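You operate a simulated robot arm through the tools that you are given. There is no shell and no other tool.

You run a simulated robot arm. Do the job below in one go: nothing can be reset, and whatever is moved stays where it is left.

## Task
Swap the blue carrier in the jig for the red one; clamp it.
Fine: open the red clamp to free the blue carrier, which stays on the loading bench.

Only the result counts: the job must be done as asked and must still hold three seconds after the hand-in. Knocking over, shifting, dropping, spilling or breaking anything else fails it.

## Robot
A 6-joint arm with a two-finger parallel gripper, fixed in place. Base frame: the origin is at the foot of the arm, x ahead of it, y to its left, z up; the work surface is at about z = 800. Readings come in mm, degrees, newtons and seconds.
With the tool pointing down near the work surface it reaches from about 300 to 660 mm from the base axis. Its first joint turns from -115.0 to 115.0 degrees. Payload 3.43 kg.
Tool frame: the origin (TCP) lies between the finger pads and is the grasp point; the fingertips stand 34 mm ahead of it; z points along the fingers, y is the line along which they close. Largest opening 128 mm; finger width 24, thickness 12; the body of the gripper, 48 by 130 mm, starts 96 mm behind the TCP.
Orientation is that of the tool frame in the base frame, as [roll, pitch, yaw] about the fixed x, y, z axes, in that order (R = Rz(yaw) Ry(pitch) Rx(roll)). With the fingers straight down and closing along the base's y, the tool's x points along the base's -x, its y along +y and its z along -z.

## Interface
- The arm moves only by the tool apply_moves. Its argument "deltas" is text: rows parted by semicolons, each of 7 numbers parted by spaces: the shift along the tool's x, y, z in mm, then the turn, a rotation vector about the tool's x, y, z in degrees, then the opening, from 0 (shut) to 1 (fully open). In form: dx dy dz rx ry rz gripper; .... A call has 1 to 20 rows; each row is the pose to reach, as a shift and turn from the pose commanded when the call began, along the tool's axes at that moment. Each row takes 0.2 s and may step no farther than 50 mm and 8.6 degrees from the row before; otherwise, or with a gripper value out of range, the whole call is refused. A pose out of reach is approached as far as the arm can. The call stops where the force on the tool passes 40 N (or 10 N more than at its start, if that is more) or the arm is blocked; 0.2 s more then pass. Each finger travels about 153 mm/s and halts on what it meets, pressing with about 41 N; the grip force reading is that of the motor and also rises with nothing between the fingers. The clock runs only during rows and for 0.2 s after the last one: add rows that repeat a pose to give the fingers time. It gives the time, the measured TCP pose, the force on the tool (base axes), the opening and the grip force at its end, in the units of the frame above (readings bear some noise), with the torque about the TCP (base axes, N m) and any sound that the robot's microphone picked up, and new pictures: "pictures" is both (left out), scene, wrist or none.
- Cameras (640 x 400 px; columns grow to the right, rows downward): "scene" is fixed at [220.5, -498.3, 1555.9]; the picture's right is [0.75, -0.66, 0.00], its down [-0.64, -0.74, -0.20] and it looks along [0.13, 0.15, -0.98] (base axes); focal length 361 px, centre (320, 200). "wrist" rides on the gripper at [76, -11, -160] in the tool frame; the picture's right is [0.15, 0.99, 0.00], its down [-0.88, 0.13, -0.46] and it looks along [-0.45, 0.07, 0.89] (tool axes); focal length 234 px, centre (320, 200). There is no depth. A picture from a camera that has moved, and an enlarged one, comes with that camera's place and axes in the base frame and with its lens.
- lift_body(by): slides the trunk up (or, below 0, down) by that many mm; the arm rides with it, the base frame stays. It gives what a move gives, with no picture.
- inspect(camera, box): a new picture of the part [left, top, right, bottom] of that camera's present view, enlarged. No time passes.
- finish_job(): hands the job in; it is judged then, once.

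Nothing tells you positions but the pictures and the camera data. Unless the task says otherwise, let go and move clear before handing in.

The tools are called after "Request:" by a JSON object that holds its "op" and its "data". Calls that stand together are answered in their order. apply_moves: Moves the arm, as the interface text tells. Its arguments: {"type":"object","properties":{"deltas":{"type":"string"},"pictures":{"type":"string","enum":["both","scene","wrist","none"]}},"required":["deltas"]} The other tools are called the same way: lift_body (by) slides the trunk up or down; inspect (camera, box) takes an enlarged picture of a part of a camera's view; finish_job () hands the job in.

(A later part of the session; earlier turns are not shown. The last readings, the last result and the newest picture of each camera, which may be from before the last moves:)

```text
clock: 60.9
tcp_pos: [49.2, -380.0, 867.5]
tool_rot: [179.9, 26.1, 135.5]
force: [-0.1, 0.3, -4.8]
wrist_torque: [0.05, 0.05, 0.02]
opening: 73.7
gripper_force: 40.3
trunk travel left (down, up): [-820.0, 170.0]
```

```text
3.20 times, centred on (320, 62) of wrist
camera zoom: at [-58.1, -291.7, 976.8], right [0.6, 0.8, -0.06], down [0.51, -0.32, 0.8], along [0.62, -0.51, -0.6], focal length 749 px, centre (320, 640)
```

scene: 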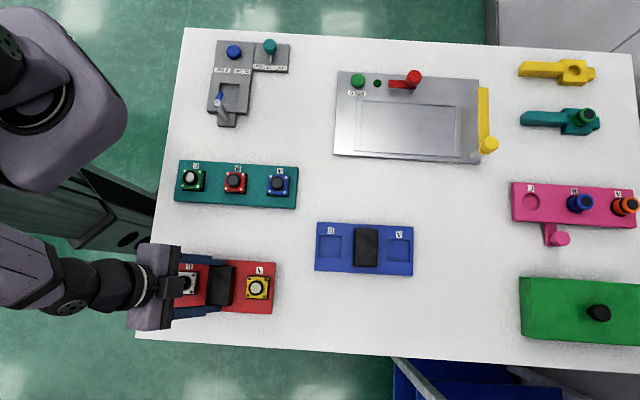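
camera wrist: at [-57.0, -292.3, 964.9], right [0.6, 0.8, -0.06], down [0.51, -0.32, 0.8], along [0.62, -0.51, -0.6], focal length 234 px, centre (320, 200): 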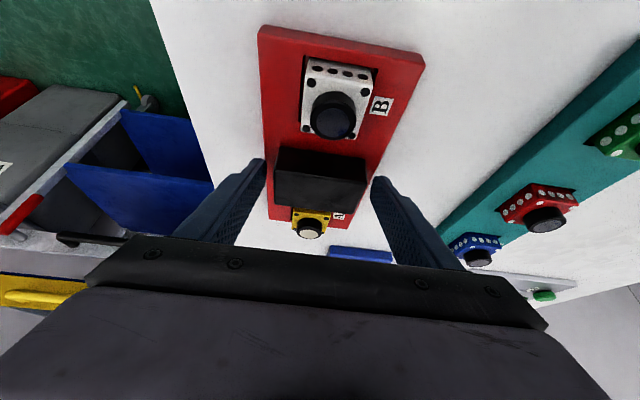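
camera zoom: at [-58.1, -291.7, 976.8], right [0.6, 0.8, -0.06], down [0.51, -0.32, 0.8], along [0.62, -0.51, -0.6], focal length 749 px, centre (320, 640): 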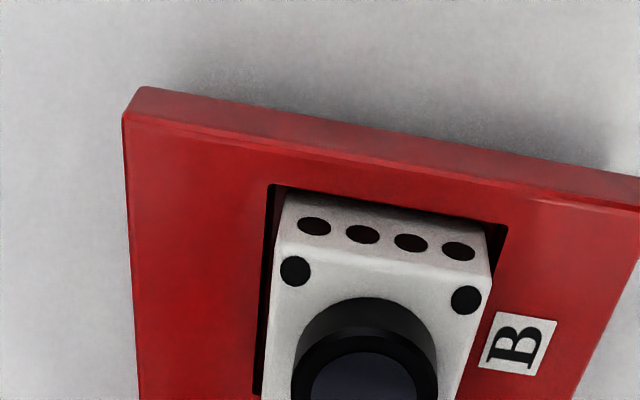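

It's holding with no slip, at a load of about 4.5 N. I'll lift it well clear of everything.

Request:
{"op": "apply_moves", "data": {"deltas": "-1.3 0 -2.7 0 0 0 0.3; -3.5 0 -7.2 0 0 0 0.3; -7.1 0 -14.4 0 0 0 0.3; -11.5 0 -23.3 0 0 0 0.3; -15.9 0 -32.3 0 0 0 0.3; -21.2 0 -43.1 0 0 0 0.3; -26.5 0 -53.8 0 0 0 0.3; -31.8 0 -64.6 0 0 0 0.3; -37.1 0 -75.4 0 0 0 0.3; -41.1 0 -83.4 0 0 0 0.3; -43.3 0 -87.9 0 0 0 0.3; -44.2 0 -89.7 0 0 0 0.3; -44.2 0 -89.7 0 0 0 0.3", "pictures": "wrist"}}

```text
clock: 63.7
tcp_pos: [48.1, -378.8, 968.9]
tool_rot: [180.0, 26.1, 135.6]
force: [-1.2, 0.3, -4.2]
wrist_torque: [0.03, 0.01, -0.02]
opening: 73.7
gripper_force: 40.7
trunk travel left (down, up): [-820.0, 170.0]
camera wrist: at [-57.8, -291.4, 1077.2], right [0.6, 0.8, -0.06], down [0.51, -0.32, 0.8], along [0.62, -0.51, -0.6], focal length 234 px, centre (320, 200)
```

wrist: 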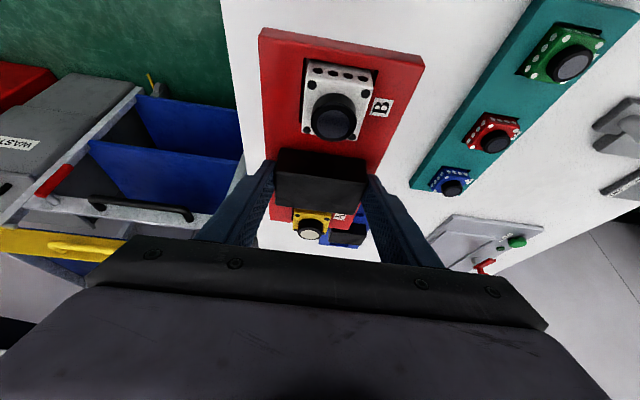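

Request:
{"op": "apply_moves", "data": {"deltas": "-3.3 3.6 1.6 0 0 0 0.3; -11.5 12.6 5.7 0 0 0 0.3; -24.6 27.1 12.1 0 0 0 0.3; -39.4 43.3 19.4 0 0 0 0.3; -54.2 59.6 26.7 0 0 0 0.3; -68.9 75.9 33.9 0 0 0 0.3; -83.7 92.1 41.2 0 0 0 0.3; -98.5 108.4 48.5 0 0 0 0.3; -113.2 124.6 55.8 0 0 0 0.3; -128 140.9 63 0 0 0 0.3; -142.8 157.1 70.3 0 0 0 0.3; -154.3 169.8 76 0 0 0 0.3; -160.8 177 79.2 0 0 0 0.3; -164.1 180.6 80.8 0 0 0 0.3; -164.1 180.6 80.8 0 0 0 0.3", "pictures": "scene"}}

Request:
{"op": "apply_moves", "data": {"deltas": "-3.3 3.6 1.6 0 0 0 0.3; -11.5 12.6 5.7 0 0 0 0.3; -24.6 27.1 12.1 0 0 0 0.3; -39.4 43.3 19.4 0 0 0 0.3; -54.2 59.6 26.7 0 0 0 0.3; -68.9 75.9 33.9 0 0 0 0.3; -83.7 92.1 41.2 0 0 0 0.3; -98.5 108.4 48.5 0 0 0 0.3; -113.2 124.6 55.8 0 0 0 0.3; -128 140.9 63 0 0 0 0.3; -142.8 157.1 70.3 0 0 0 0.3; -154.3 169.8 76 0 0 0 0.3; -160.8 177 79.2 0 0 0 0.3; -164.1 180.6 80.8 0 0 0 0.3; -164.1 180.6 80.8 0 0 0 0.3"}}

```text
clock: 66.9
tcp_pos: [307.2, -379.7, 967.6]
tool_rot: [180.0, 26.1, 135.5]
force: [-0.4, -0.1, -5.8]
wrist_torque: [0.05, 0.01, 0.0]
opening: 73.4
gripper_force: 41.3
trunk travel left (down, up): [-820.0, 170.0]
```

scene: 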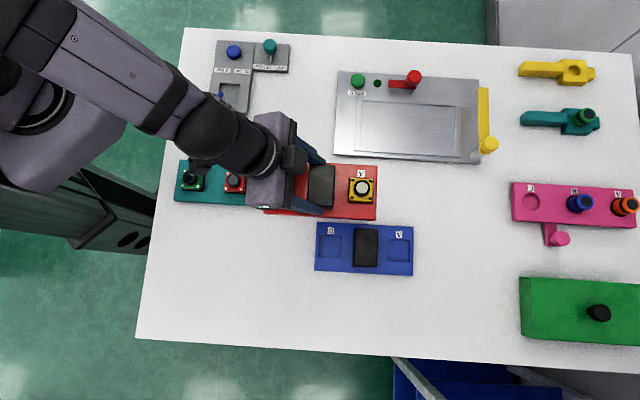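

```text
clock: 70.1
tcp_pos: [562.8, -379.0, 967.0]
tool_rot: [180.0, 26.1, 135.6]
force: [0.7, 0.2, -4.6]
wrist_torque: [0.07, 0.02, -0.02]
opening: 73.4
gripper_force: 41.2
trunk travel left (down, up): [-820.0, 170.0]
camera wrist: at [456.7, -289.9, 1075.6], right [0.6, 0.8, -0.06], down [0.51, -0.32, 0.8], along [0.62, -0.51, -0.6], focal length 234 px, centre (320, 200)
```

scene: 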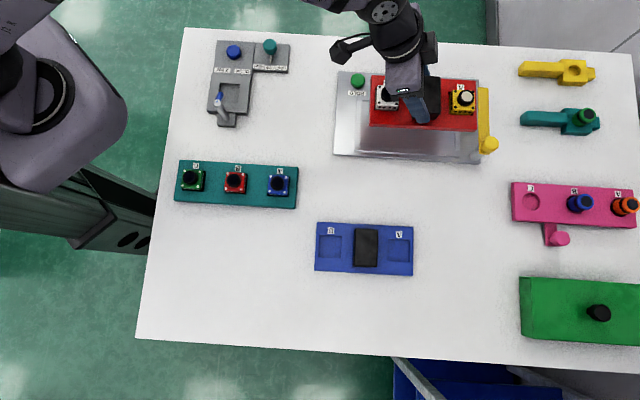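
wrist: 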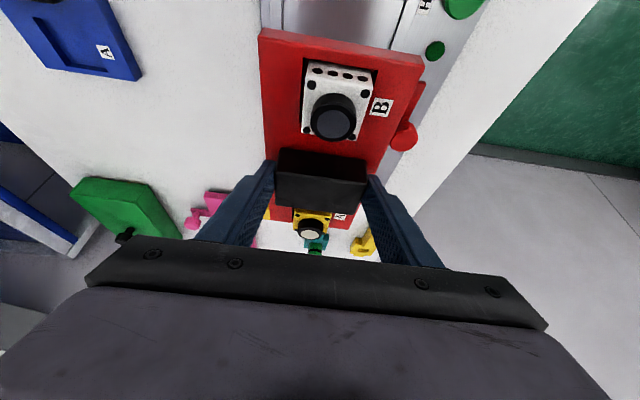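

The red carrier is now over the jig. I'll lower it to about 25 mm above the nest with small corrections (+1.6 mm in y, +0.7° yaw), then check alignment by eye.

Request:
{"op": "apply_moves", "data": {"deltas": "2 0 3.8 0 0 0 0.3; 5.9 0.1 11.5 -0.06 0 -0.12 0.3; 10.9 0.2 21.1 -0.12 0 -0.24 0.3; 16.5 0.35 32 -0.18 0 -0.36 0.3; 22.1 0.5 42.9 -0.24 0 -0.48 0.3; 27.1 0.6 52.5 -0.28 0 -0.57 0.3; 30.7 0.65 59.5 -0.31 0 -0.63 0.3; 33 0.7 64 -0.31 0 -0.63 0.3; 33 0.7 64 -0.31 0 -0.63 0.3"}}

Request:
{"op": "inspect", "data": {"camera": "wrist", "box": [220, 0, 420, 125]}}

Request:
{"op": "inspect", "data": {"camera": "scene", "box": [340, 70, 500, 170]}}

```text
clock: 72.1
tcp_pos: [562.9, -377.9, 894.5]
tool_rot: [-180.0, 26.1, 136.2]
force: [0.5, -0.3, -4.7]
wrist_torque: [0.07, 0.03, 0.0]
opening: 73.5
gripper_force: 41.5
trunk travel left (down, up): [-820.0, 170.0]
camera wrist: at [455.2, -290.1, 1003.8], right [0.59, 0.81, -0.06], down [0.52, -0.31, 0.8], along [0.62, -0.5, -0.6], focal length 234 px, centre (320, 200)
```

scene: 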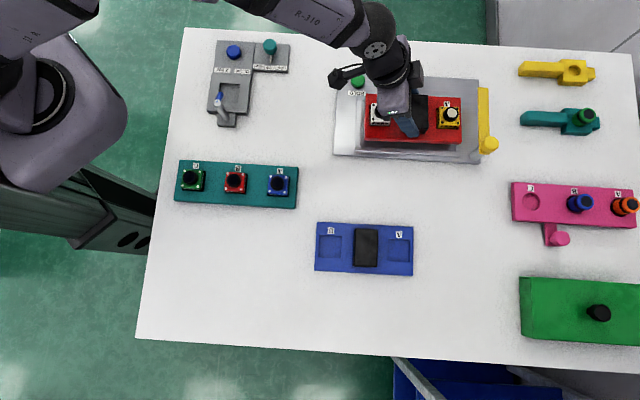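
wrist: 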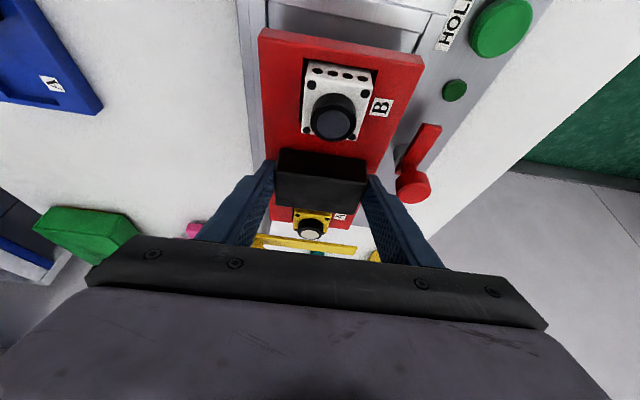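

```text
3.20 times, centred on (320, 62) of wrist
camera zoom: at [455.2, -290.1, 1003.8], right [0.59, 0.81, -0.06], down [0.52, -0.31, 0.8], along [0.62, -0.5, -0.6], focal length 749 px, centre (320, 640)
```

zoom: 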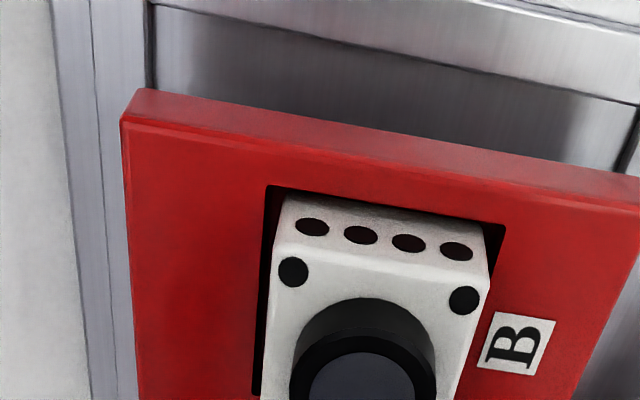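

```text
4.00 times, centred on (420, 120) of scene
camera zoom: at [220.5, -498.3, 1555.9], right [0.75, -0.66, 0.0], down [-0.64, -0.74, -0.2], along [0.13, 0.15, -0.98], focal length 1442 px, centre (-80, 520)
```

zoom: 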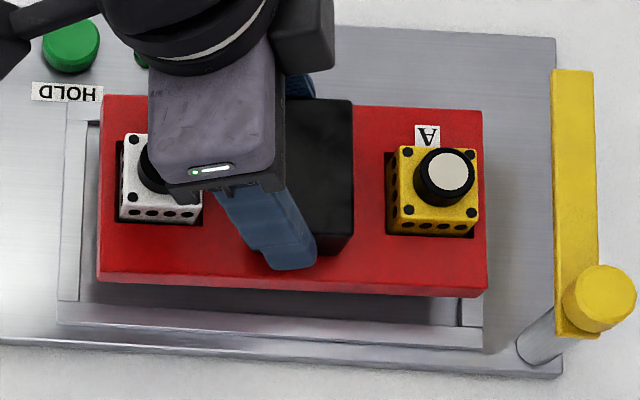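

Hovering about 28 mm above the nest floor. I'll zoom in on the edges to compare the carrier's alignment with the rails.

Request:
{"op": "inspect", "data": {"camera": "wrist", "box": [240, 0, 320, 50]}}

Request:
{"op": "inspect", "data": {"camera": "wrist", "box": [380, 20, 460, 70]}}

Request:
{"op": "inspect", "data": {"camera": "wrist", "box": [240, 120, 320, 170]}}

Request:
{"op": "inspect", "data": {"camera": "scene", "box": [350, 120, 414, 160]}}

Request:
{"op": "inspect", "data": {"camera": "scene", "box": [430, 120, 494, 160]}}

```text
8.00 times, centred on (280, 25) of wrist
camera zoom: at [455.2, -290.1, 1003.8], right [0.59, 0.81, -0.06], down [0.52, -0.31, 0.8], along [0.62, -0.5, -0.6], focal length 1873 px, centre (640, 1600)
```

zoom: 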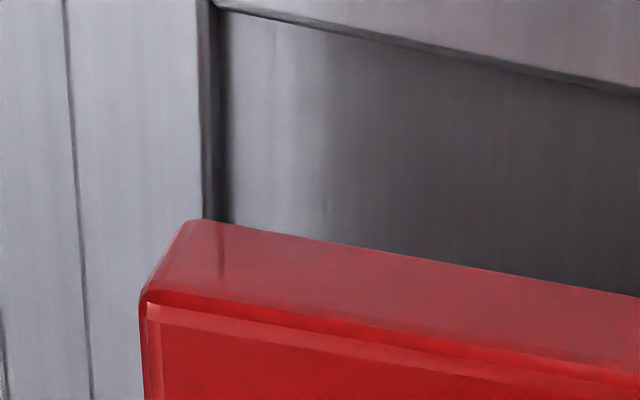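

```text
8.00 times, centred on (420, 45) of wrist
camera zoom: at [455.2, -290.1, 1003.8], right [0.59, 0.81, -0.06], down [0.52, -0.31, 0.8], along [0.62, -0.5, -0.6], focal length 1873 px, centre (-480, 1440)
```

zoom: 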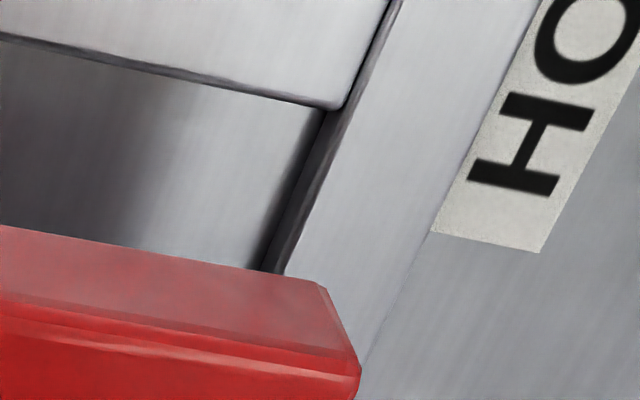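

```text
8.00 times, centred on (280, 145) of wrist
camera zoom: at [455.2, -290.1, 1003.8], right [0.59, 0.81, -0.06], down [0.52, -0.31, 0.8], along [0.62, -0.5, -0.6], focal length 1873 px, centre (640, 640)
```

zoom: 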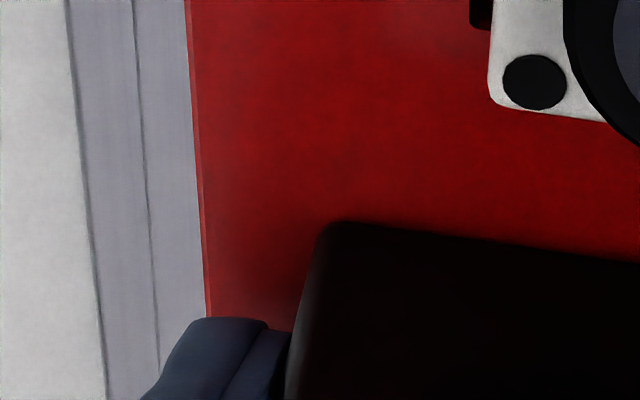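

```text
10.00 times, centred on (382, 140) of scene
camera zoom: at [220.5, -498.3, 1555.9], right [0.75, -0.66, 0.0], down [-0.64, -0.74, -0.2], along [0.13, 0.15, -0.98], focal length 3606 px, centre (-300, 800)
```

zoom: 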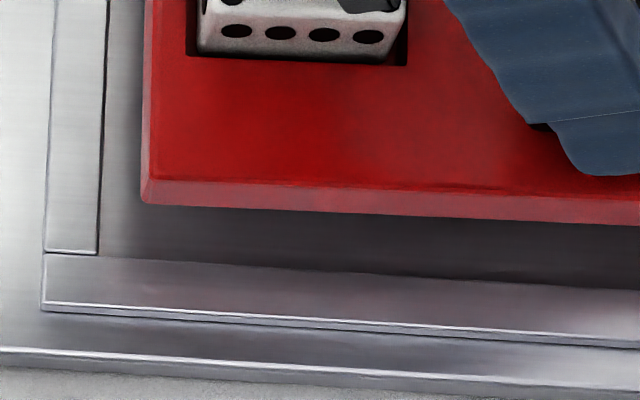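

```text
10.00 times, centred on (462, 140) of scene
camera zoom: at [220.5, -498.3, 1555.9], right [0.75, -0.66, 0.0], down [-0.64, -0.74, -0.2], along [0.13, 0.15, -0.98], focal length 3606 px, centre (-1100, 800)
```

zoom: 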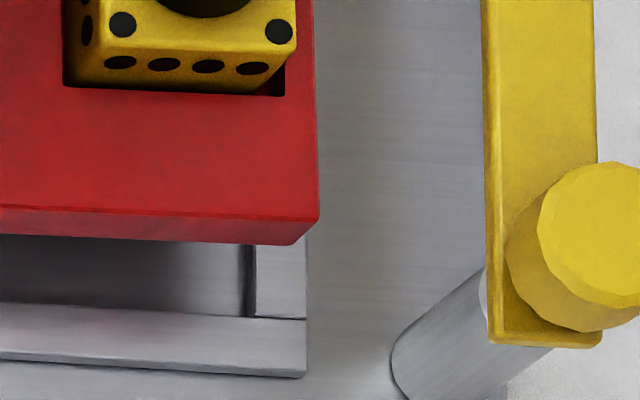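

Both cameras show the carrier turned about 1.1° counter-clockwise from the rails, and about 2–2.5 mm too far toward A and toward the rear. I'll correct that and lower it to just above the rails.

Request:
{"op": "apply_moves", "data": {"deltas": "2.3 -1.87 -1 0.25 0 0.52 0.3; 2.3 -1.87 -1 0.506 0 1.033 0.3; 5.8 -1.87 6.1 0.506 0 1.033 0.3; 9.3 -1.87 13.26 0.506 0 1.033 0.3; 9.3 -1.87 13.26 0.506 0 1.033 0.3"}}

Request:
{"op": "inspect", "data": {"camera": "wrist", "box": [240, 0, 320, 50]}}

Request:
{"op": "inspect", "data": {"camera": "wrist", "box": [380, 20, 460, 70]}}

Request:
{"op": "inspect", "data": {"camera": "wrist", "box": [240, 120, 320, 170]}}

Request:
{"op": "inspect", "data": {"camera": "scene", "box": [350, 120, 414, 160]}}

Request:
{"op": "inspect", "data": {"camera": "scene", "box": [430, 120, 494, 160]}}

```text
clock: 73.3
tcp_pos: [559.1, -376.1, 879.0]
tool_rot: [-179.9, 26.1, 135.1]
force: [0.1, -0.4, -3.4]
wrist_torque: [0.05, 0.04, -0.03]
opening: 73.2
gripper_force: 41.0
trunk travel left (down, up): [-820.0, 170.0]
camera wrist: at [453.6, -287.1, 987.9], right [0.61, 0.79, -0.06], down [0.51, -0.32, 0.8], along [0.61, -0.51, -0.6], focal length 234 px, centre (320, 200)
```

scene: 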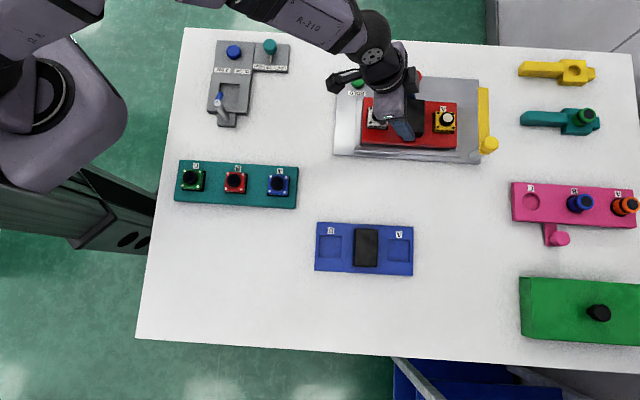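
wrist: 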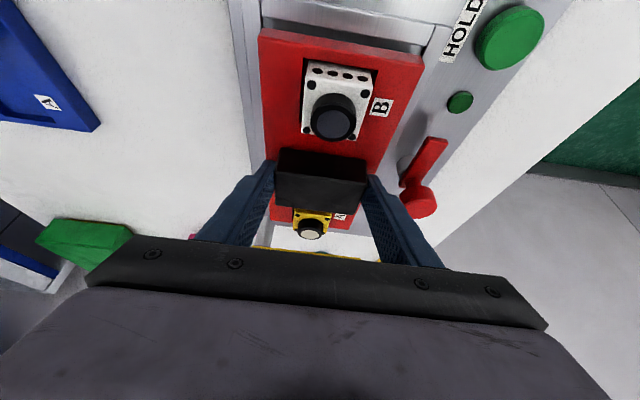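

```text
8.00 times, centred on (280, 25) of wrist
camera zoom: at [453.6, -287.1, 987.9], right [0.61, 0.79, -0.06], down [0.51, -0.32, 0.8], along [0.61, -0.51, -0.6], focal length 1873 px, centre (640, 1600)
```

zoom: 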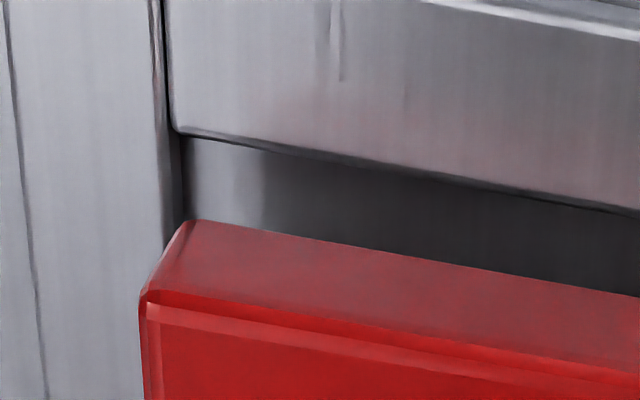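

```text
8.00 times, centred on (420, 45) of wrist
camera zoom: at [453.6, -287.1, 987.9], right [0.61, 0.79, -0.06], down [0.51, -0.32, 0.8], along [0.61, -0.51, -0.6], focal length 1873 px, centre (-480, 1440)
```

zoom: 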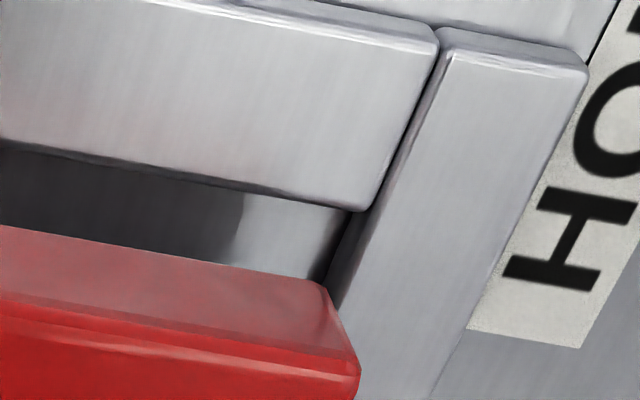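

```text
8.00 times, centred on (280, 145) of wrist
camera zoom: at [453.6, -287.1, 987.9], right [0.61, 0.79, -0.06], down [0.51, -0.32, 0.8], along [0.61, -0.51, -0.6], focal length 1873 px, centre (640, 640)
```

zoom: 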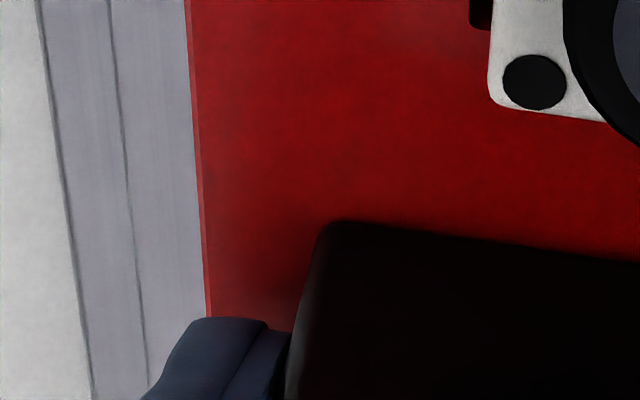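

```text
10.00 times, centred on (382, 140) of scene
camera zoom: at [220.5, -498.3, 1555.9], right [0.75, -0.66, 0.0], down [-0.64, -0.74, -0.2], along [0.13, 0.15, -0.98], focal length 3606 px, centre (-300, 800)
```

zoom: 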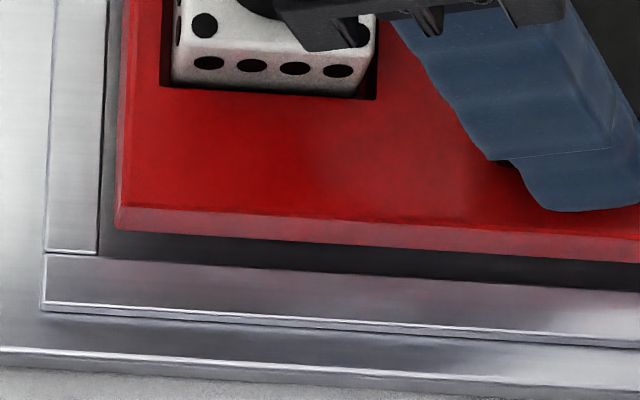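

```text
10.00 times, centred on (462, 140) of scene
camera zoom: at [220.5, -498.3, 1555.9], right [0.75, -0.66, 0.0], down [-0.64, -0.74, -0.2], along [0.13, 0.15, -0.98], focal length 3606 px, centre (-1100, 800)
```

zoom: 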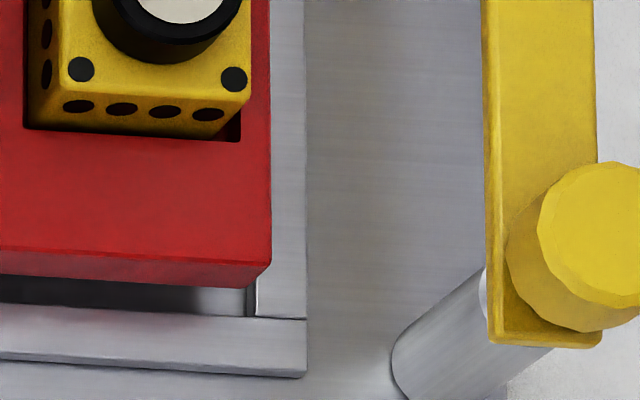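

The carrier now lies parallel to the rails and is centred to about half a millimetre in both views. I'll lower it into the nest slowly while watching the force.

Request:
{"op": "apply_moves", "data": {"deltas": "0.45 0 -0.22 0 0 0 0.3; 1.33 0 1.58 0 0 0 0.3; 2.2 0 3.37 0 0 0 0.3; 3.1 0 5.2 0 0 0 0.3; 3.97 0 6.96 0 0 0 0.3; 3.97 0 6.96 0 0 0 0.3", "pictures": "none"}}

Request:
{"op": "inspect", "data": {"camera": "scene", "box": [340, 90, 484, 180]}}

Request:
{"op": "inspect", "data": {"camera": "wrist", "box": [220, 0, 440, 137]}}

```text
clock: 74.7
tcp_pos: [560.2, -375.2, 870.1]
tool_rot: [-180.0, 26.1, 135.1]
force: [-0.3, 0.0, -4.6]
wrist_torque: [0.02, 0.07, 0.01]
opening: 74.0
gripper_force: 40.4
trunk travel left (down, up): [-820.0, 170.0]
```

```text
4.44 times, centred on (412, 135) of scene
camera zoom: at [220.5, -498.3, 1555.9], right [0.75, -0.66, 0.0], down [-0.64, -0.74, -0.2], along [0.13, 0.15, -0.98], focal length 1603 px, centre (-89, 489)
```

zoom: 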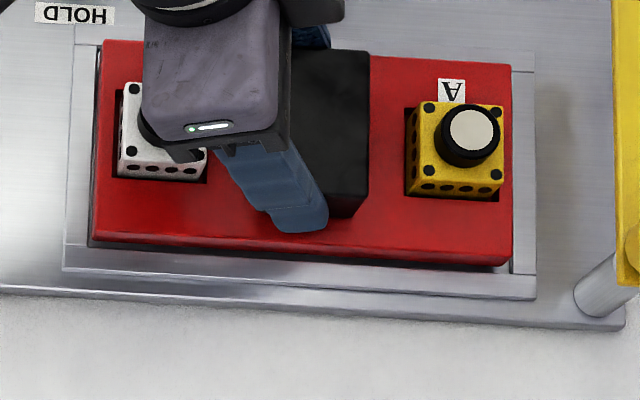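

```text
2.91 times, centred on (330, 68) of wrist
camera zoom: at [453.2, -286.4, 980.0], right [0.6, 0.79, -0.06], down [0.51, -0.32, 0.8], along [0.61, -0.51, -0.6], focal length 681 px, centre (291, 582)
```

zoom: 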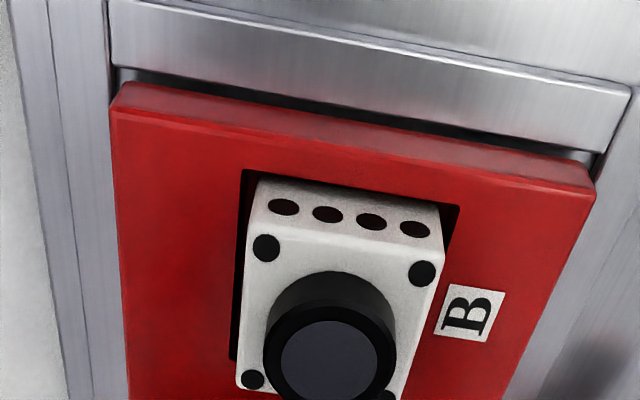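

It has entered the nest freely with no contact force. I'll continue down to the floor in 1 mm steps.

Request:
{"op": "apply_moves", "data": {"deltas": "0.44 0 0.9 0 0 0 0.3; 0.88 0 1.8 0 0 0 0.3; 1.32 0 2.7 0 0 0 0.3; 1.32 0 2.7 0 0 0 0.3", "pictures": "none"}}

Request:
{"op": "apply_moves", "data": {"deltas": "0.44 0 0.9 0 0 0 0.3; 0.44 0 0.9 0 0 0 0.3", "pictures": "none"}}

```text
clock: 75.7
tcp_pos: [559.3, -375.7, 867.7]
tool_rot: [180.0, 26.1, 135.2]
force: [-0.5, 0.4, -5.6]
wrist_torque: [0.06, 0.04, 0.02]
opening: 73.3
gripper_force: 41.3
trunk travel left (down, up): [-820.0, 170.0]
```

```text
clock: 76.3
tcp_pos: [558.4, -375.5, 868.1]
tool_rot: [-179.9, 26.0, 135.1]
force: [-0.7, 0.5, -4.0]
wrist_torque: [0.03, 0.05, 0.01]
opening: 73.6
gripper_force: 40.8
trunk travel left (down, up): [-820.0, 170.0]
```

Request:
{"op": "apply_moves", "data": {"deltas": "0.44 0 0.9 0 0 0 0.3; 0.44 0 0.9 0 0 0 0.3", "pictures": "none"}}

Request:
{"op": "apply_moves", "data": {"deltas": "0.44 0 0.9 0 0 0 0.3; 0.44 0 0.9 0 0 0 0.3", "pictures": "none"}}

```text
clock: 76.9
tcp_pos: [559.8, -375.9, 866.5]
tool_rot: [180.0, 26.1, 135.1]
force: [-0.1, -0.5, -2.3]
wrist_torque: [-0.03, 0.04, -0.04]
opening: 73.4
gripper_force: 41.4
trunk travel left (down, up): [-820.0, 170.0]
```

```text
clock: 77.5
tcp_pos: [559.7, -376.2, 866.0]
tool_rot: [-180.0, 26.2, 135.1]
force: [-0.7, -1.2, 2.1]
wrist_torque: [0.19, 0.48, -0.04]
opening: 73.4
gripper_force: 40.8
trunk travel left (down, up): [-820.0, 170.0]
```

The force reversed at TCP z 866, the same height the blue carrier was gripped at in the nest, so the carrier is on the floor. I'll check it visually before releasing.

Request:
{"op": "inspect", "data": {"camera": "scene", "box": [340, 90, 484, 180]}}

Request:
{"op": "inspect", "data": {"camera": "wrist", "box": [220, 0, 440, 137]}}

Request:
{"op": "inspect", "data": {"camera": "wrist", "box": [220, 150, 420, 275]}}

```text
4.44 times, centred on (412, 135) of scene
camera zoom: at [220.5, -498.3, 1555.9], right [0.75, -0.66, 0.0], down [-0.64, -0.74, -0.2], along [0.13, 0.15, -0.98], focal length 1603 px, centre (-89, 489)
```

zoom: 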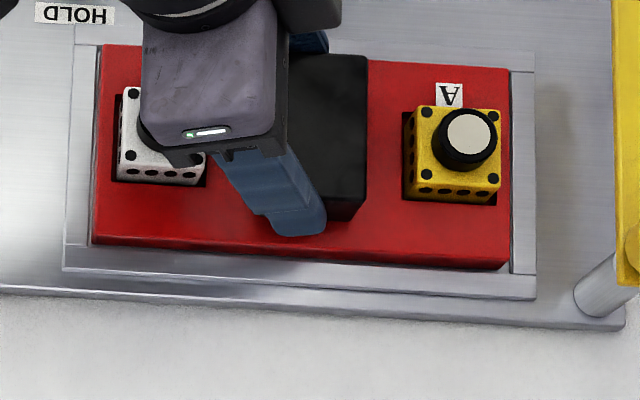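

```text
2.91 times, centred on (330, 68) of wrist
camera zoom: at [453.3, -286.5, 974.9], right [0.6, 0.79, -0.06], down [0.51, -0.32, 0.8], along [0.61, -0.52, -0.6], focal length 681 px, centre (291, 582)
```

zoom: 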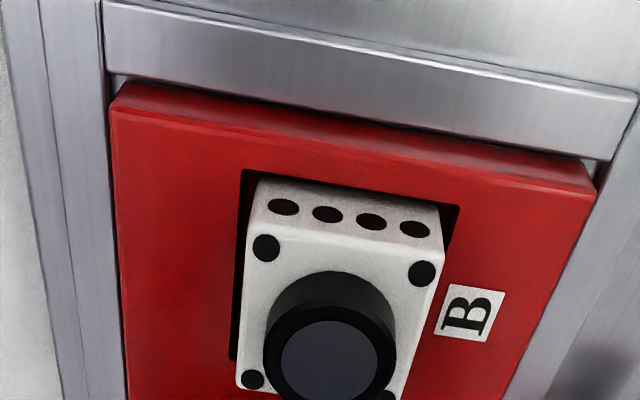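

```text
3.20 times, centred on (320, 212) of wrist
camera zoom: at [453.3, -286.5, 974.9], right [0.6, 0.79, -0.06], down [0.51, -0.32, 0.8], along [0.61, -0.52, -0.6], focal length 749 px, centre (320, 160)
```

zoom: 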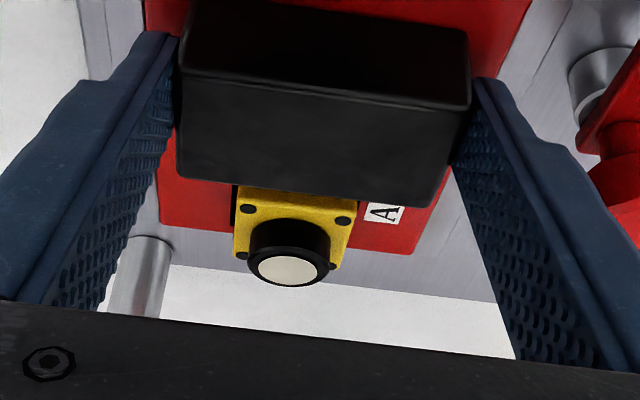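

The red carrier is seated inside all four rails. I'll release it and rise.

Request:
{"op": "apply_moves", "data": {"deltas": "0 0 0 0 0 0 0.72; 0 0 0 0 0 0 0.72; -4.4 0 -9 0 0 0 0.72; -13.2 0 -26.9 0 0 0 0.72; -24.2 0 -49.4 0 0 0 0.72; -33 0 -67.4 0 0 0 0.72; -33 0 -67.4 0 0 0 0.72"}}

Request:
{"op": "inspect", "data": {"camera": "wrist", "box": [220, 0, 440, 200]}}

```text
clock: 79.1
tcp_pos: [560.3, -375.0, 940.7]
tool_rot: [-179.9, 26.1, 135.1]
force: [0.1, -0.1, 0.1]
wrist_torque: [-0.02, 0.02, -0.02]
opening: 92.2
gripper_force: 0.0
trunk travel left (down, up): [-820.0, 170.0]
camera wrist: at [453.3, -286.4, 1049.4], right [0.6, 0.79, -0.06], down [0.51, -0.32, 0.8], along [0.61, -0.51, -0.6], focal length 234 px, centre (320, 200)
```

scene: 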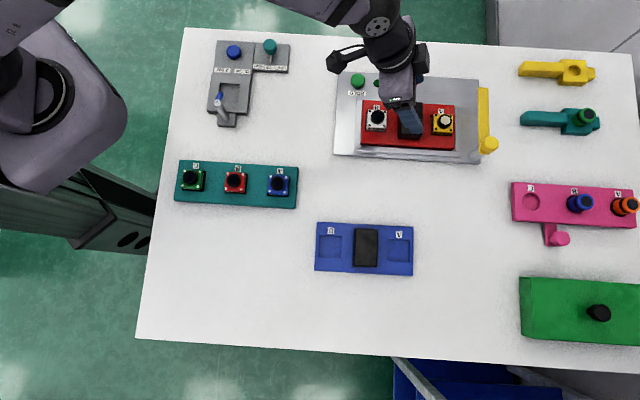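
wrist: 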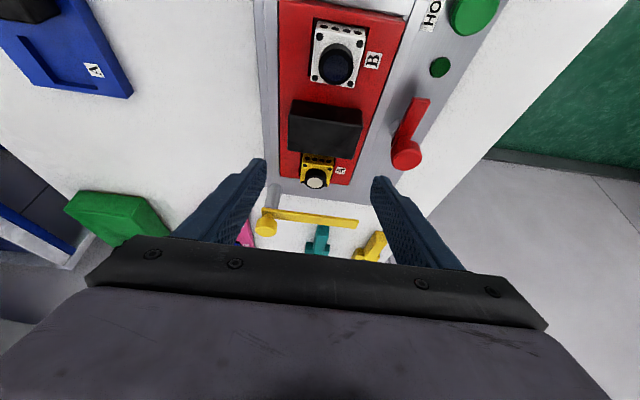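

```text
2.00 times, centred on (330, 100) of wrist
camera zoom: at [453.3, -286.4, 1049.4], right [0.6, 0.79, -0.06], down [0.51, -0.32, 0.8], along [0.61, -0.51, -0.6], focal length 468 px, centre (300, 400)
```

zoom: 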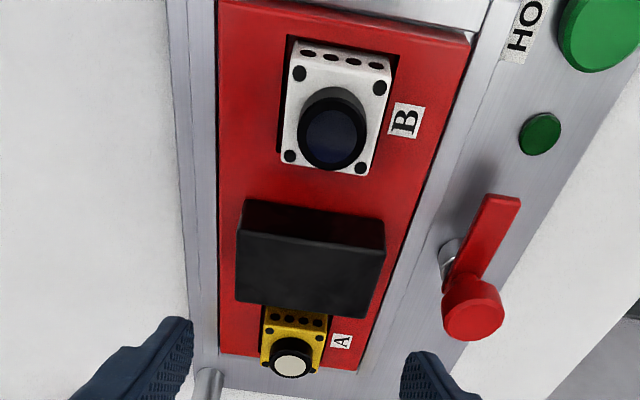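

The red carrier is free in the nest. Next I'll hover over the red knob, turned so that I have plenty of counter-clockwise travel.

Request:
{"op": "apply_moves", "data": {"deltas": "-1.9 30.2 1.9 3.09 0 6.32 0.6; -3.8 60.3 3.9 6.19 0 12.63 0.45; -5.7 90.5 5.8 9.28 0 18.95 0.4; -5.7 90.5 5.8 9.28 0 18.95 0.4"}}

Request:
{"op": "inspect", "data": {"camera": "wrist", "box": [240, 80, 400, 180]}}

```text
clock: 80.1
tcp_pos: [627.6, -318.6, 938.8]
tool_rot: [-179.9, 26.2, 113.8]
force: [-0.4, -0.7, -0.2]
wrist_torque: [0.0, -0.01, -0.02]
opening: 51.2
gripper_force: 0.0
trunk travel left (down, up): [-820.0, 170.0]
camera wrist: at [561.4, -195.6, 1047.5], right [0.85, 0.52, -0.06], down [0.36, -0.49, 0.8], along [0.38, -0.7, -0.6], focal length 234 px, centre (320, 200)
```

scene: 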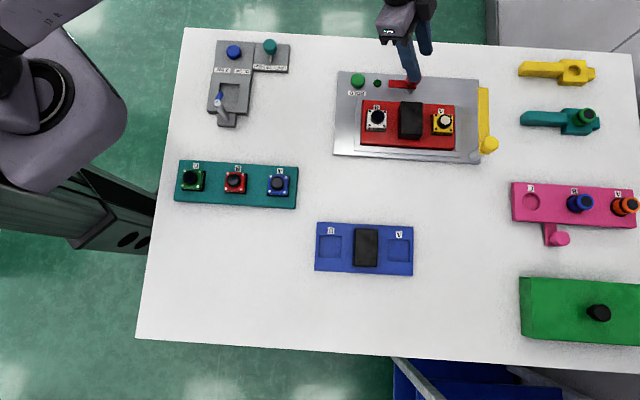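
wrist: 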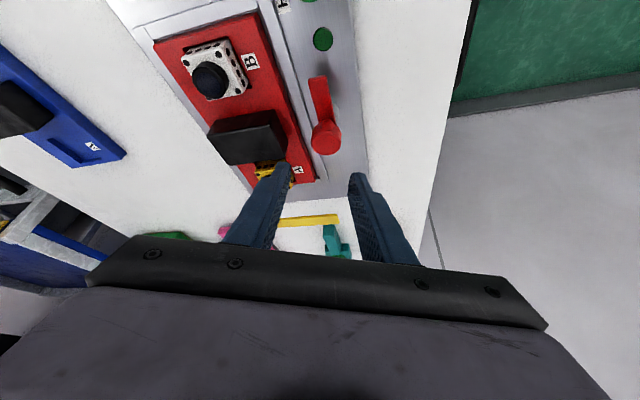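

```text
4.00 times, centred on (320, 130) of wrist
camera zoom: at [561.4, -195.6, 1047.5], right [0.85, 0.52, -0.06], down [0.36, -0.49, 0.8], along [0.38, -0.7, -0.6], focal length 937 px, centre (320, 480)
```

zoom: 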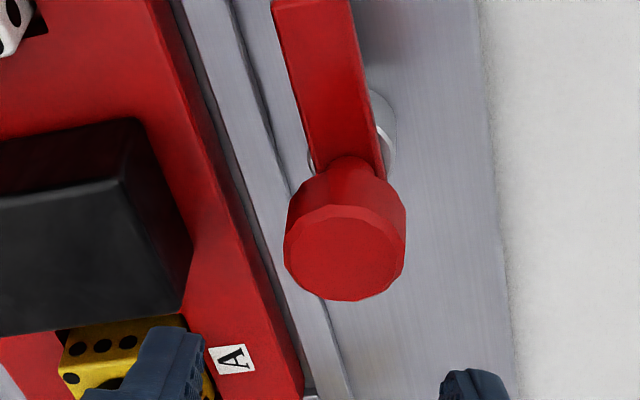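

Request:
{"op": "apply_moves", "data": {"deltas": "9.6 2.96 18.2 0 0 0 0.4; 19.3 2.96 36.5 0 0 0 0.4; 28.9 2.96 54.7 0 0 0 0.4; 28.9 2.96 54.7 0 0 0 0.4", "pictures": "wrist"}}

Request:
{"op": "inspect", "data": {"camera": "wrist", "box": [240, 110, 400, 210]}}

```text
clock: 81.1
tcp_pos: [629.0, -314.1, 875.9]
tool_rot: [180.0, 26.2, 113.9]
force: [0.0, -0.4, 0.1]
wrist_torque: [0.0, -0.01, 0.0]
opening: 51.0
gripper_force: 0.1
trunk travel left (down, up): [-820.0, 170.0]
camera wrist: at [562.9, -192.3, 985.1], right [0.85, 0.52, -0.06], down [0.36, -0.49, 0.8], along [0.39, -0.7, -0.6], focal length 234 px, centre (320, 200)
```

wrist: 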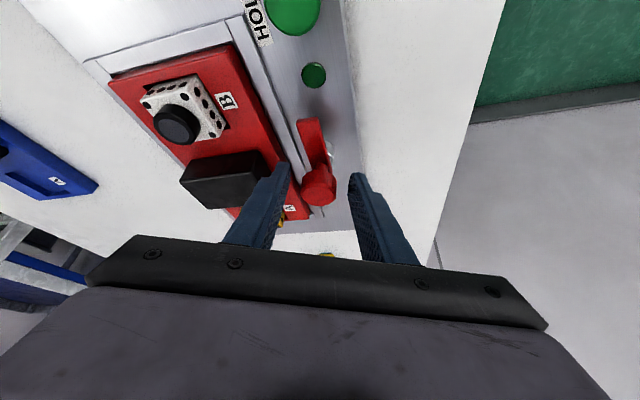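

```text
4.00 times, centred on (320, 160) of wrist
camera zoom: at [562.9, -192.3, 985.1], right [0.85, 0.52, -0.06], down [0.36, -0.49, 0.8], along [0.39, -0.7, -0.6], focal length 937 px, centre (320, 360)
```

zoom: 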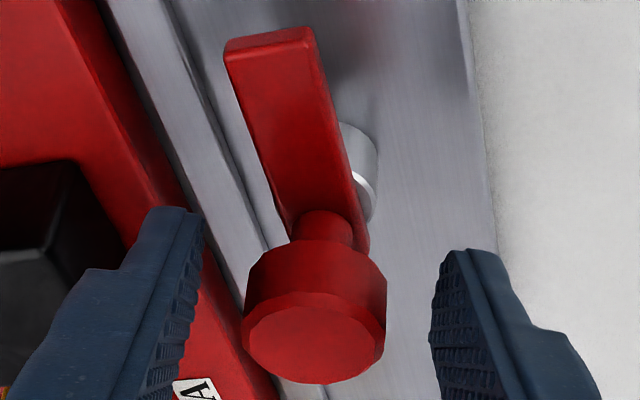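

The knob is centred between the fingers. I'll grip it and twist counter-clockwise to swing the clamp back over the carrier.

Request:
{"op": "apply_moves", "data": {"deltas": "0 0 0 0 0 0 0; 0 0 0 0 0 0 0; -0.07 -1.17 0.04 -3.52 0 -7.18 0; -0.29 -2.32 0.14 -7.04 0 -14.37 0; -0.65 -3.42 0.32 -10.56 0 -21.55 0; -1.15 -4.45 0.56 -14.08 0 -28.74 0; -1.76 -5.4 0.87 -17.6 0 -35.92 0; -2.5 -6.24 1.22 -21.12 0 -43.1 0; -3.32 -6.96 1.63 -24.64 0 -50.29 0; -3.32 -6.96 1.63 -24.64 0 -50.29 0", "pictures": "wrist"}}

Request:
{"op": "inspect", "data": {"camera": "wrist", "box": [200, 80, 424, 220]}}

Request:
{"op": "inspect", "data": {"camera": "scene", "box": [350, 60, 462, 130]}}

```text
clock: 83.3
tcp_pos: [621.9, -324.1, 877.0]
tool_rot: [-180.0, 26.2, 170.0]
force: [-21.2, -14.6, -1.2]
wrist_torque: [-0.45, 0.75, -0.26]
opening: 29.5
gripper_force: 45.2
trunk travel left (down, up): [-820.0, 170.0]
camera wrist: at [483.7, -311.2, 985.0], right [0.04, 1.0, -0.06], down [0.6, 0.03, 0.8], along [0.8, -0.07, -0.6], focal length 234 px, centre (320, 200)
```

wrist: 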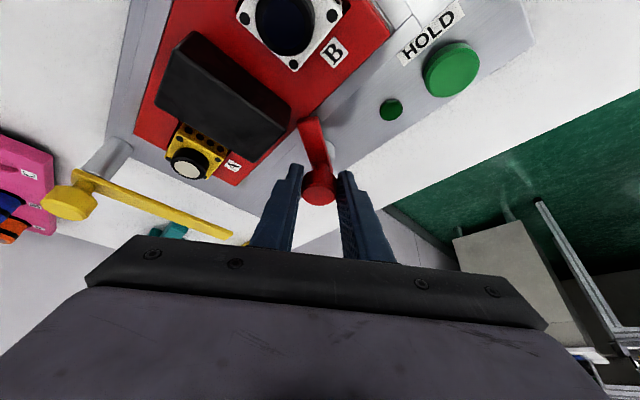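

```text
2.86 times, centred on (312, 150) of wrist
camera zoom: at [483.7, -311.2, 985.0], right [0.04, 1.0, -0.06], down [0.6, 0.03, 0.8], along [0.8, -0.07, -0.6], focal length 669 px, centre (343, 343)
```

zoom: 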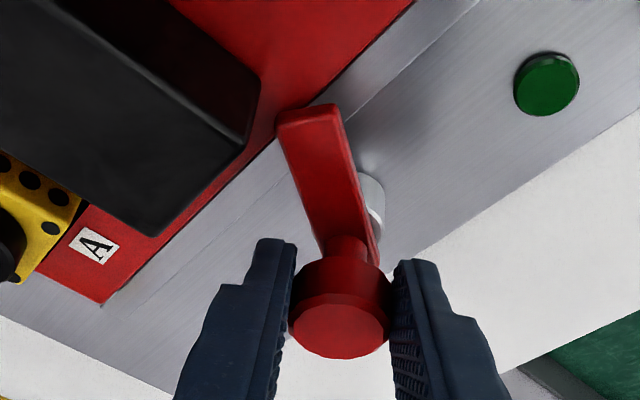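

```text
5.71 times, centred on (406, 95) of scene
camera zoom: at [220.5, -498.3, 1555.9], right [0.75, -0.66, 0.0], down [-0.64, -0.74, -0.2], along [0.13, 0.15, -0.98], focal length 2061 px, centre (-171, 800)
```

zoom: 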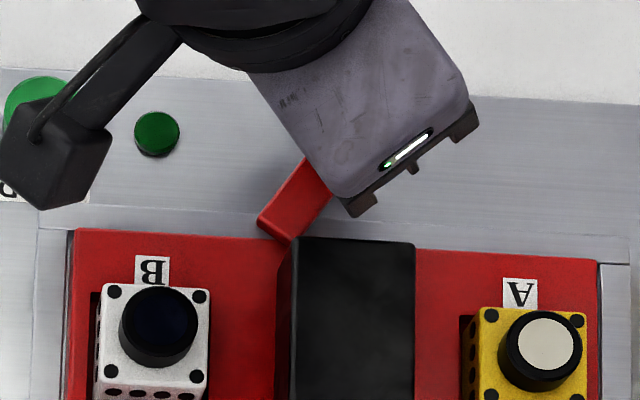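

The arm has swung about 56° toward closed, but side load built up because my pivot estimate is slightly off. I'll open the fingers to relieve it, then re-centre.

Request:
{"op": "apply_moves", "data": {"deltas": "0 0 0 0 0 0 0.4; 0 0 0 0 0 0 0.4; 0 0 0 0 0 0 0.4", "pictures": "none"}}

Request:
{"op": "inspect", "data": {"camera": "wrist", "box": [200, 80, 424, 220]}}

```text
clock: 84.1
tcp_pos: [625.7, -320.4, 876.4]
tool_rot: [-179.9, 26.1, 170.0]
force: [-0.6, -0.5, -0.5]
wrist_torque: [0.0, -0.01, -0.04]
opening: 51.2
gripper_force: 0.0
trunk travel left (down, up): [-820.0, 170.0]
```

```text
2.86 times, centred on (312, 150) of wrist
camera zoom: at [486.9, -307.9, 985.2], right [0.04, 1.0, -0.06], down [0.6, 0.03, 0.8], along [0.8, -0.07, -0.6], focal length 669 px, centre (343, 343)
```

zoom: 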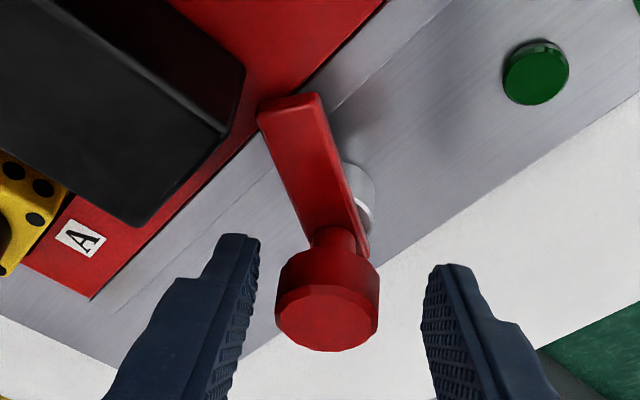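

Comparing the two views puts the pivot at about (635,-326.4), with the knob top near z 865. I'll re-centre on that at a yaw that leaves enough travel to finish closing.

Request:
{"op": "apply_moves", "data": {"deltas": "-0.35 0.17 0.17 3.3 0 6.74 0.4; -0.7 0.34 0.33 6.6 0 13.47 0.4; -1.0 0.5 0.5 9.9 0 20.2 0.4; -1.35 0.67 0.66 13.2 0 26.94 0.4; -1.35 0.67 0.66 13.2 0 26.94 0.4", "pictures": "none"}}

Request:
{"op": "inspect", "data": {"camera": "wrist", "box": [200, 80, 424, 220]}}

```text
clock: 85.3
tcp_pos: [627.5, -320.4, 875.8]
tool_rot: [180.0, 26.1, 140.0]
force: [-0.1, 0.4, 0.5]
wrist_torque: [-0.03, 0.02, 0.02]
opening: 51.2
gripper_force: 0.1
trunk travel left (down, up): [-820.0, 170.0]
```

```text
2.86 times, centred on (312, 150) of wrist
camera zoom: at [513.6, -239.9, 985.0], right [0.54, 0.84, -0.06], down [0.54, -0.28, 0.8], along [0.65, -0.46, -0.6], focal length 669 px, centre (343, 343)
```

zoom: 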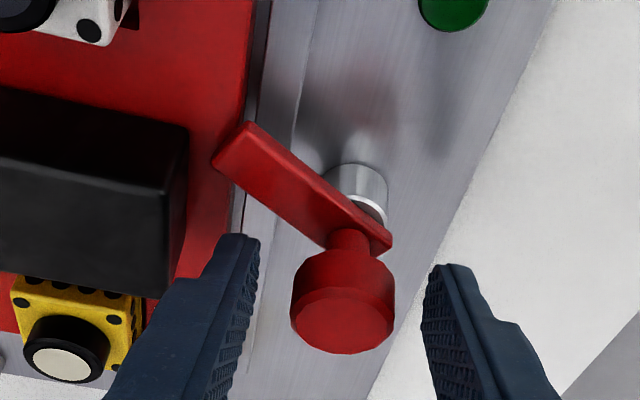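

Request:
{"op": "apply_moves", "data": {"deltas": "0 0 0 0 0 0 0; 0 0 0 0 0 0 0; -0.09 -1.46 0.04 -3.52 0 -7.18 0; -0.36 -2.89 0.18 -7.04 0 -14.37 0; -0.82 -4.27 0.4 -10.56 0 -21.55 0; -1.43 -5.56 0.7 -14.08 0 -28.74 0; -1.43 -5.56 0.7 -14.08 0 -28.74 0", "pictures": "wrist"}}

Request:
{"op": "inspect", "data": {"camera": "wrist", "box": [200, 80, 424, 220]}}

Request:
{"op": "inspect", "data": {"camera": "scene", "box": [350, 60, 462, 130]}}

```text
clock: 86.9
tcp_pos: [625.6, -324.6, 875.9]
tool_rot: [179.9, 26.1, 172.0]
force: [3.5, 1.7, 0.3]
wrist_torque: [0.53, 0.47, 0.0]
opening: 29.6
gripper_force: 45.6
trunk travel left (down, up): [-820.0, 170.0]
camera wrist: at [486.3, -317.2, 985.0], right [0.01, 1.0, -0.06], down [0.6, 0.05, 0.8], along [0.8, -0.04, -0.6], focal length 234 px, centre (320, 200)
```

wrist: 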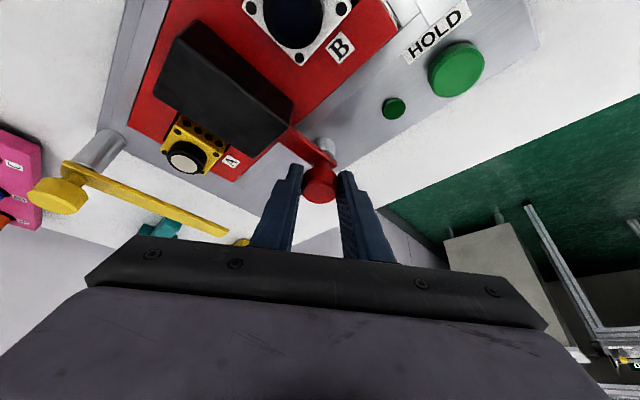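

```text
2.86 times, centred on (312, 150) of wrist
camera zoom: at [486.3, -317.2, 985.0], right [0.01, 1.0, -0.06], down [0.6, 0.05, 0.8], along [0.8, -0.04, -0.6], focal length 669 px, centre (343, 343)
```

zoom: 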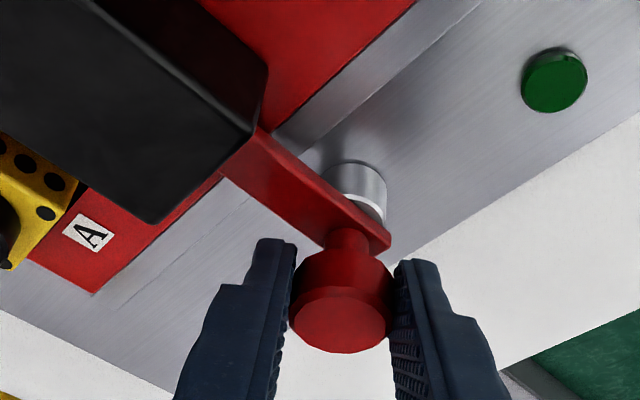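

```text
5.71 times, centred on (406, 95) of scene
camera zoom: at [220.5, -498.3, 1555.9], right [0.75, -0.66, 0.0], down [-0.64, -0.74, -0.2], along [0.13, 0.15, -0.98], focal length 2061 px, centre (-171, 800)
```

zoom: 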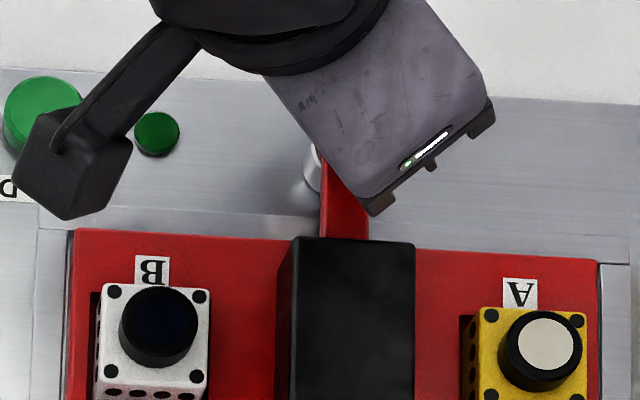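

The arm is almost back to its original position. I'll twist a little more until it reaches its stop.

Request:
{"op": "apply_moves", "data": {"deltas": "-0.04 -0.92 0.02 -2.2 0 -4.49 0; -0.14 -1.82 0.07 -4.4 0 -8.98 0; -0.14 -1.82 0.07 -4.4 0 -8.98 0", "pictures": "none"}}

Request:
{"op": "inspect", "data": {"camera": "wrist", "box": [200, 80, 424, 220]}}

Request:
{"op": "inspect", "data": {"camera": "scene", "box": [350, 60, 462, 130]}}

```text
clock: 87.7
tcp_pos: [625.4, -326.5, 876.4]
tool_rot: [-180.0, 26.2, -177.9]
force: [2.5, 3.8, 0.3]
wrist_torque: [0.25, -0.1, -0.65]
opening: 29.5
gripper_force: 45.1
trunk travel left (down, up): [-820.0, 170.0]
```

```text
2.86 times, centred on (312, 150) of wrist
camera zoom: at [486.9, -343.1, 985.0], right [-0.17, 0.98, -0.06], down [0.58, 0.15, 0.8], along [0.79, 0.1, -0.6], focal length 669 px, centre (343, 343)
```

zoom: 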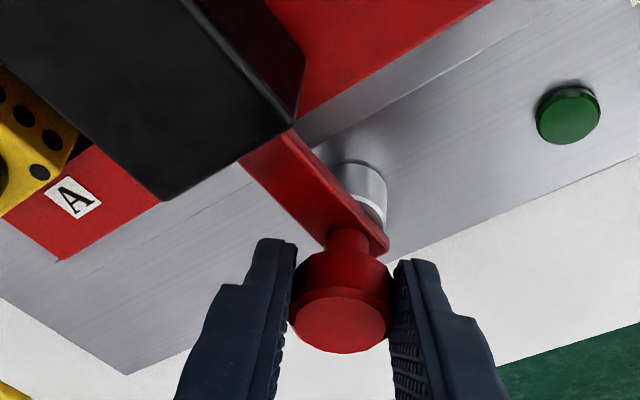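

```text
5.71 times, centred on (406, 95) of scene
camera zoom: at [220.5, -498.3, 1555.9], right [0.75, -0.66, 0.0], down [-0.64, -0.74, -0.2], along [0.13, 0.15, -0.98], focal length 2061 px, centre (-171, 800)
```

zoom: 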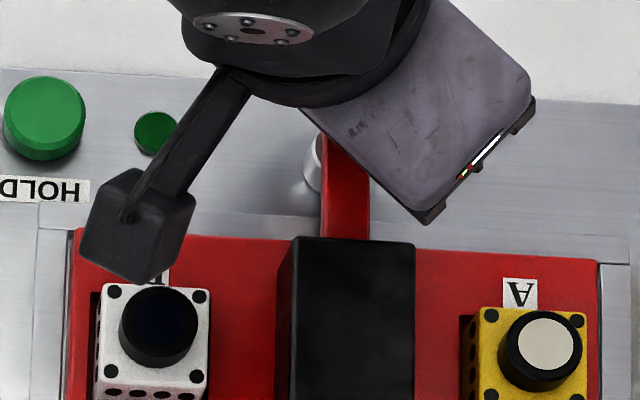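

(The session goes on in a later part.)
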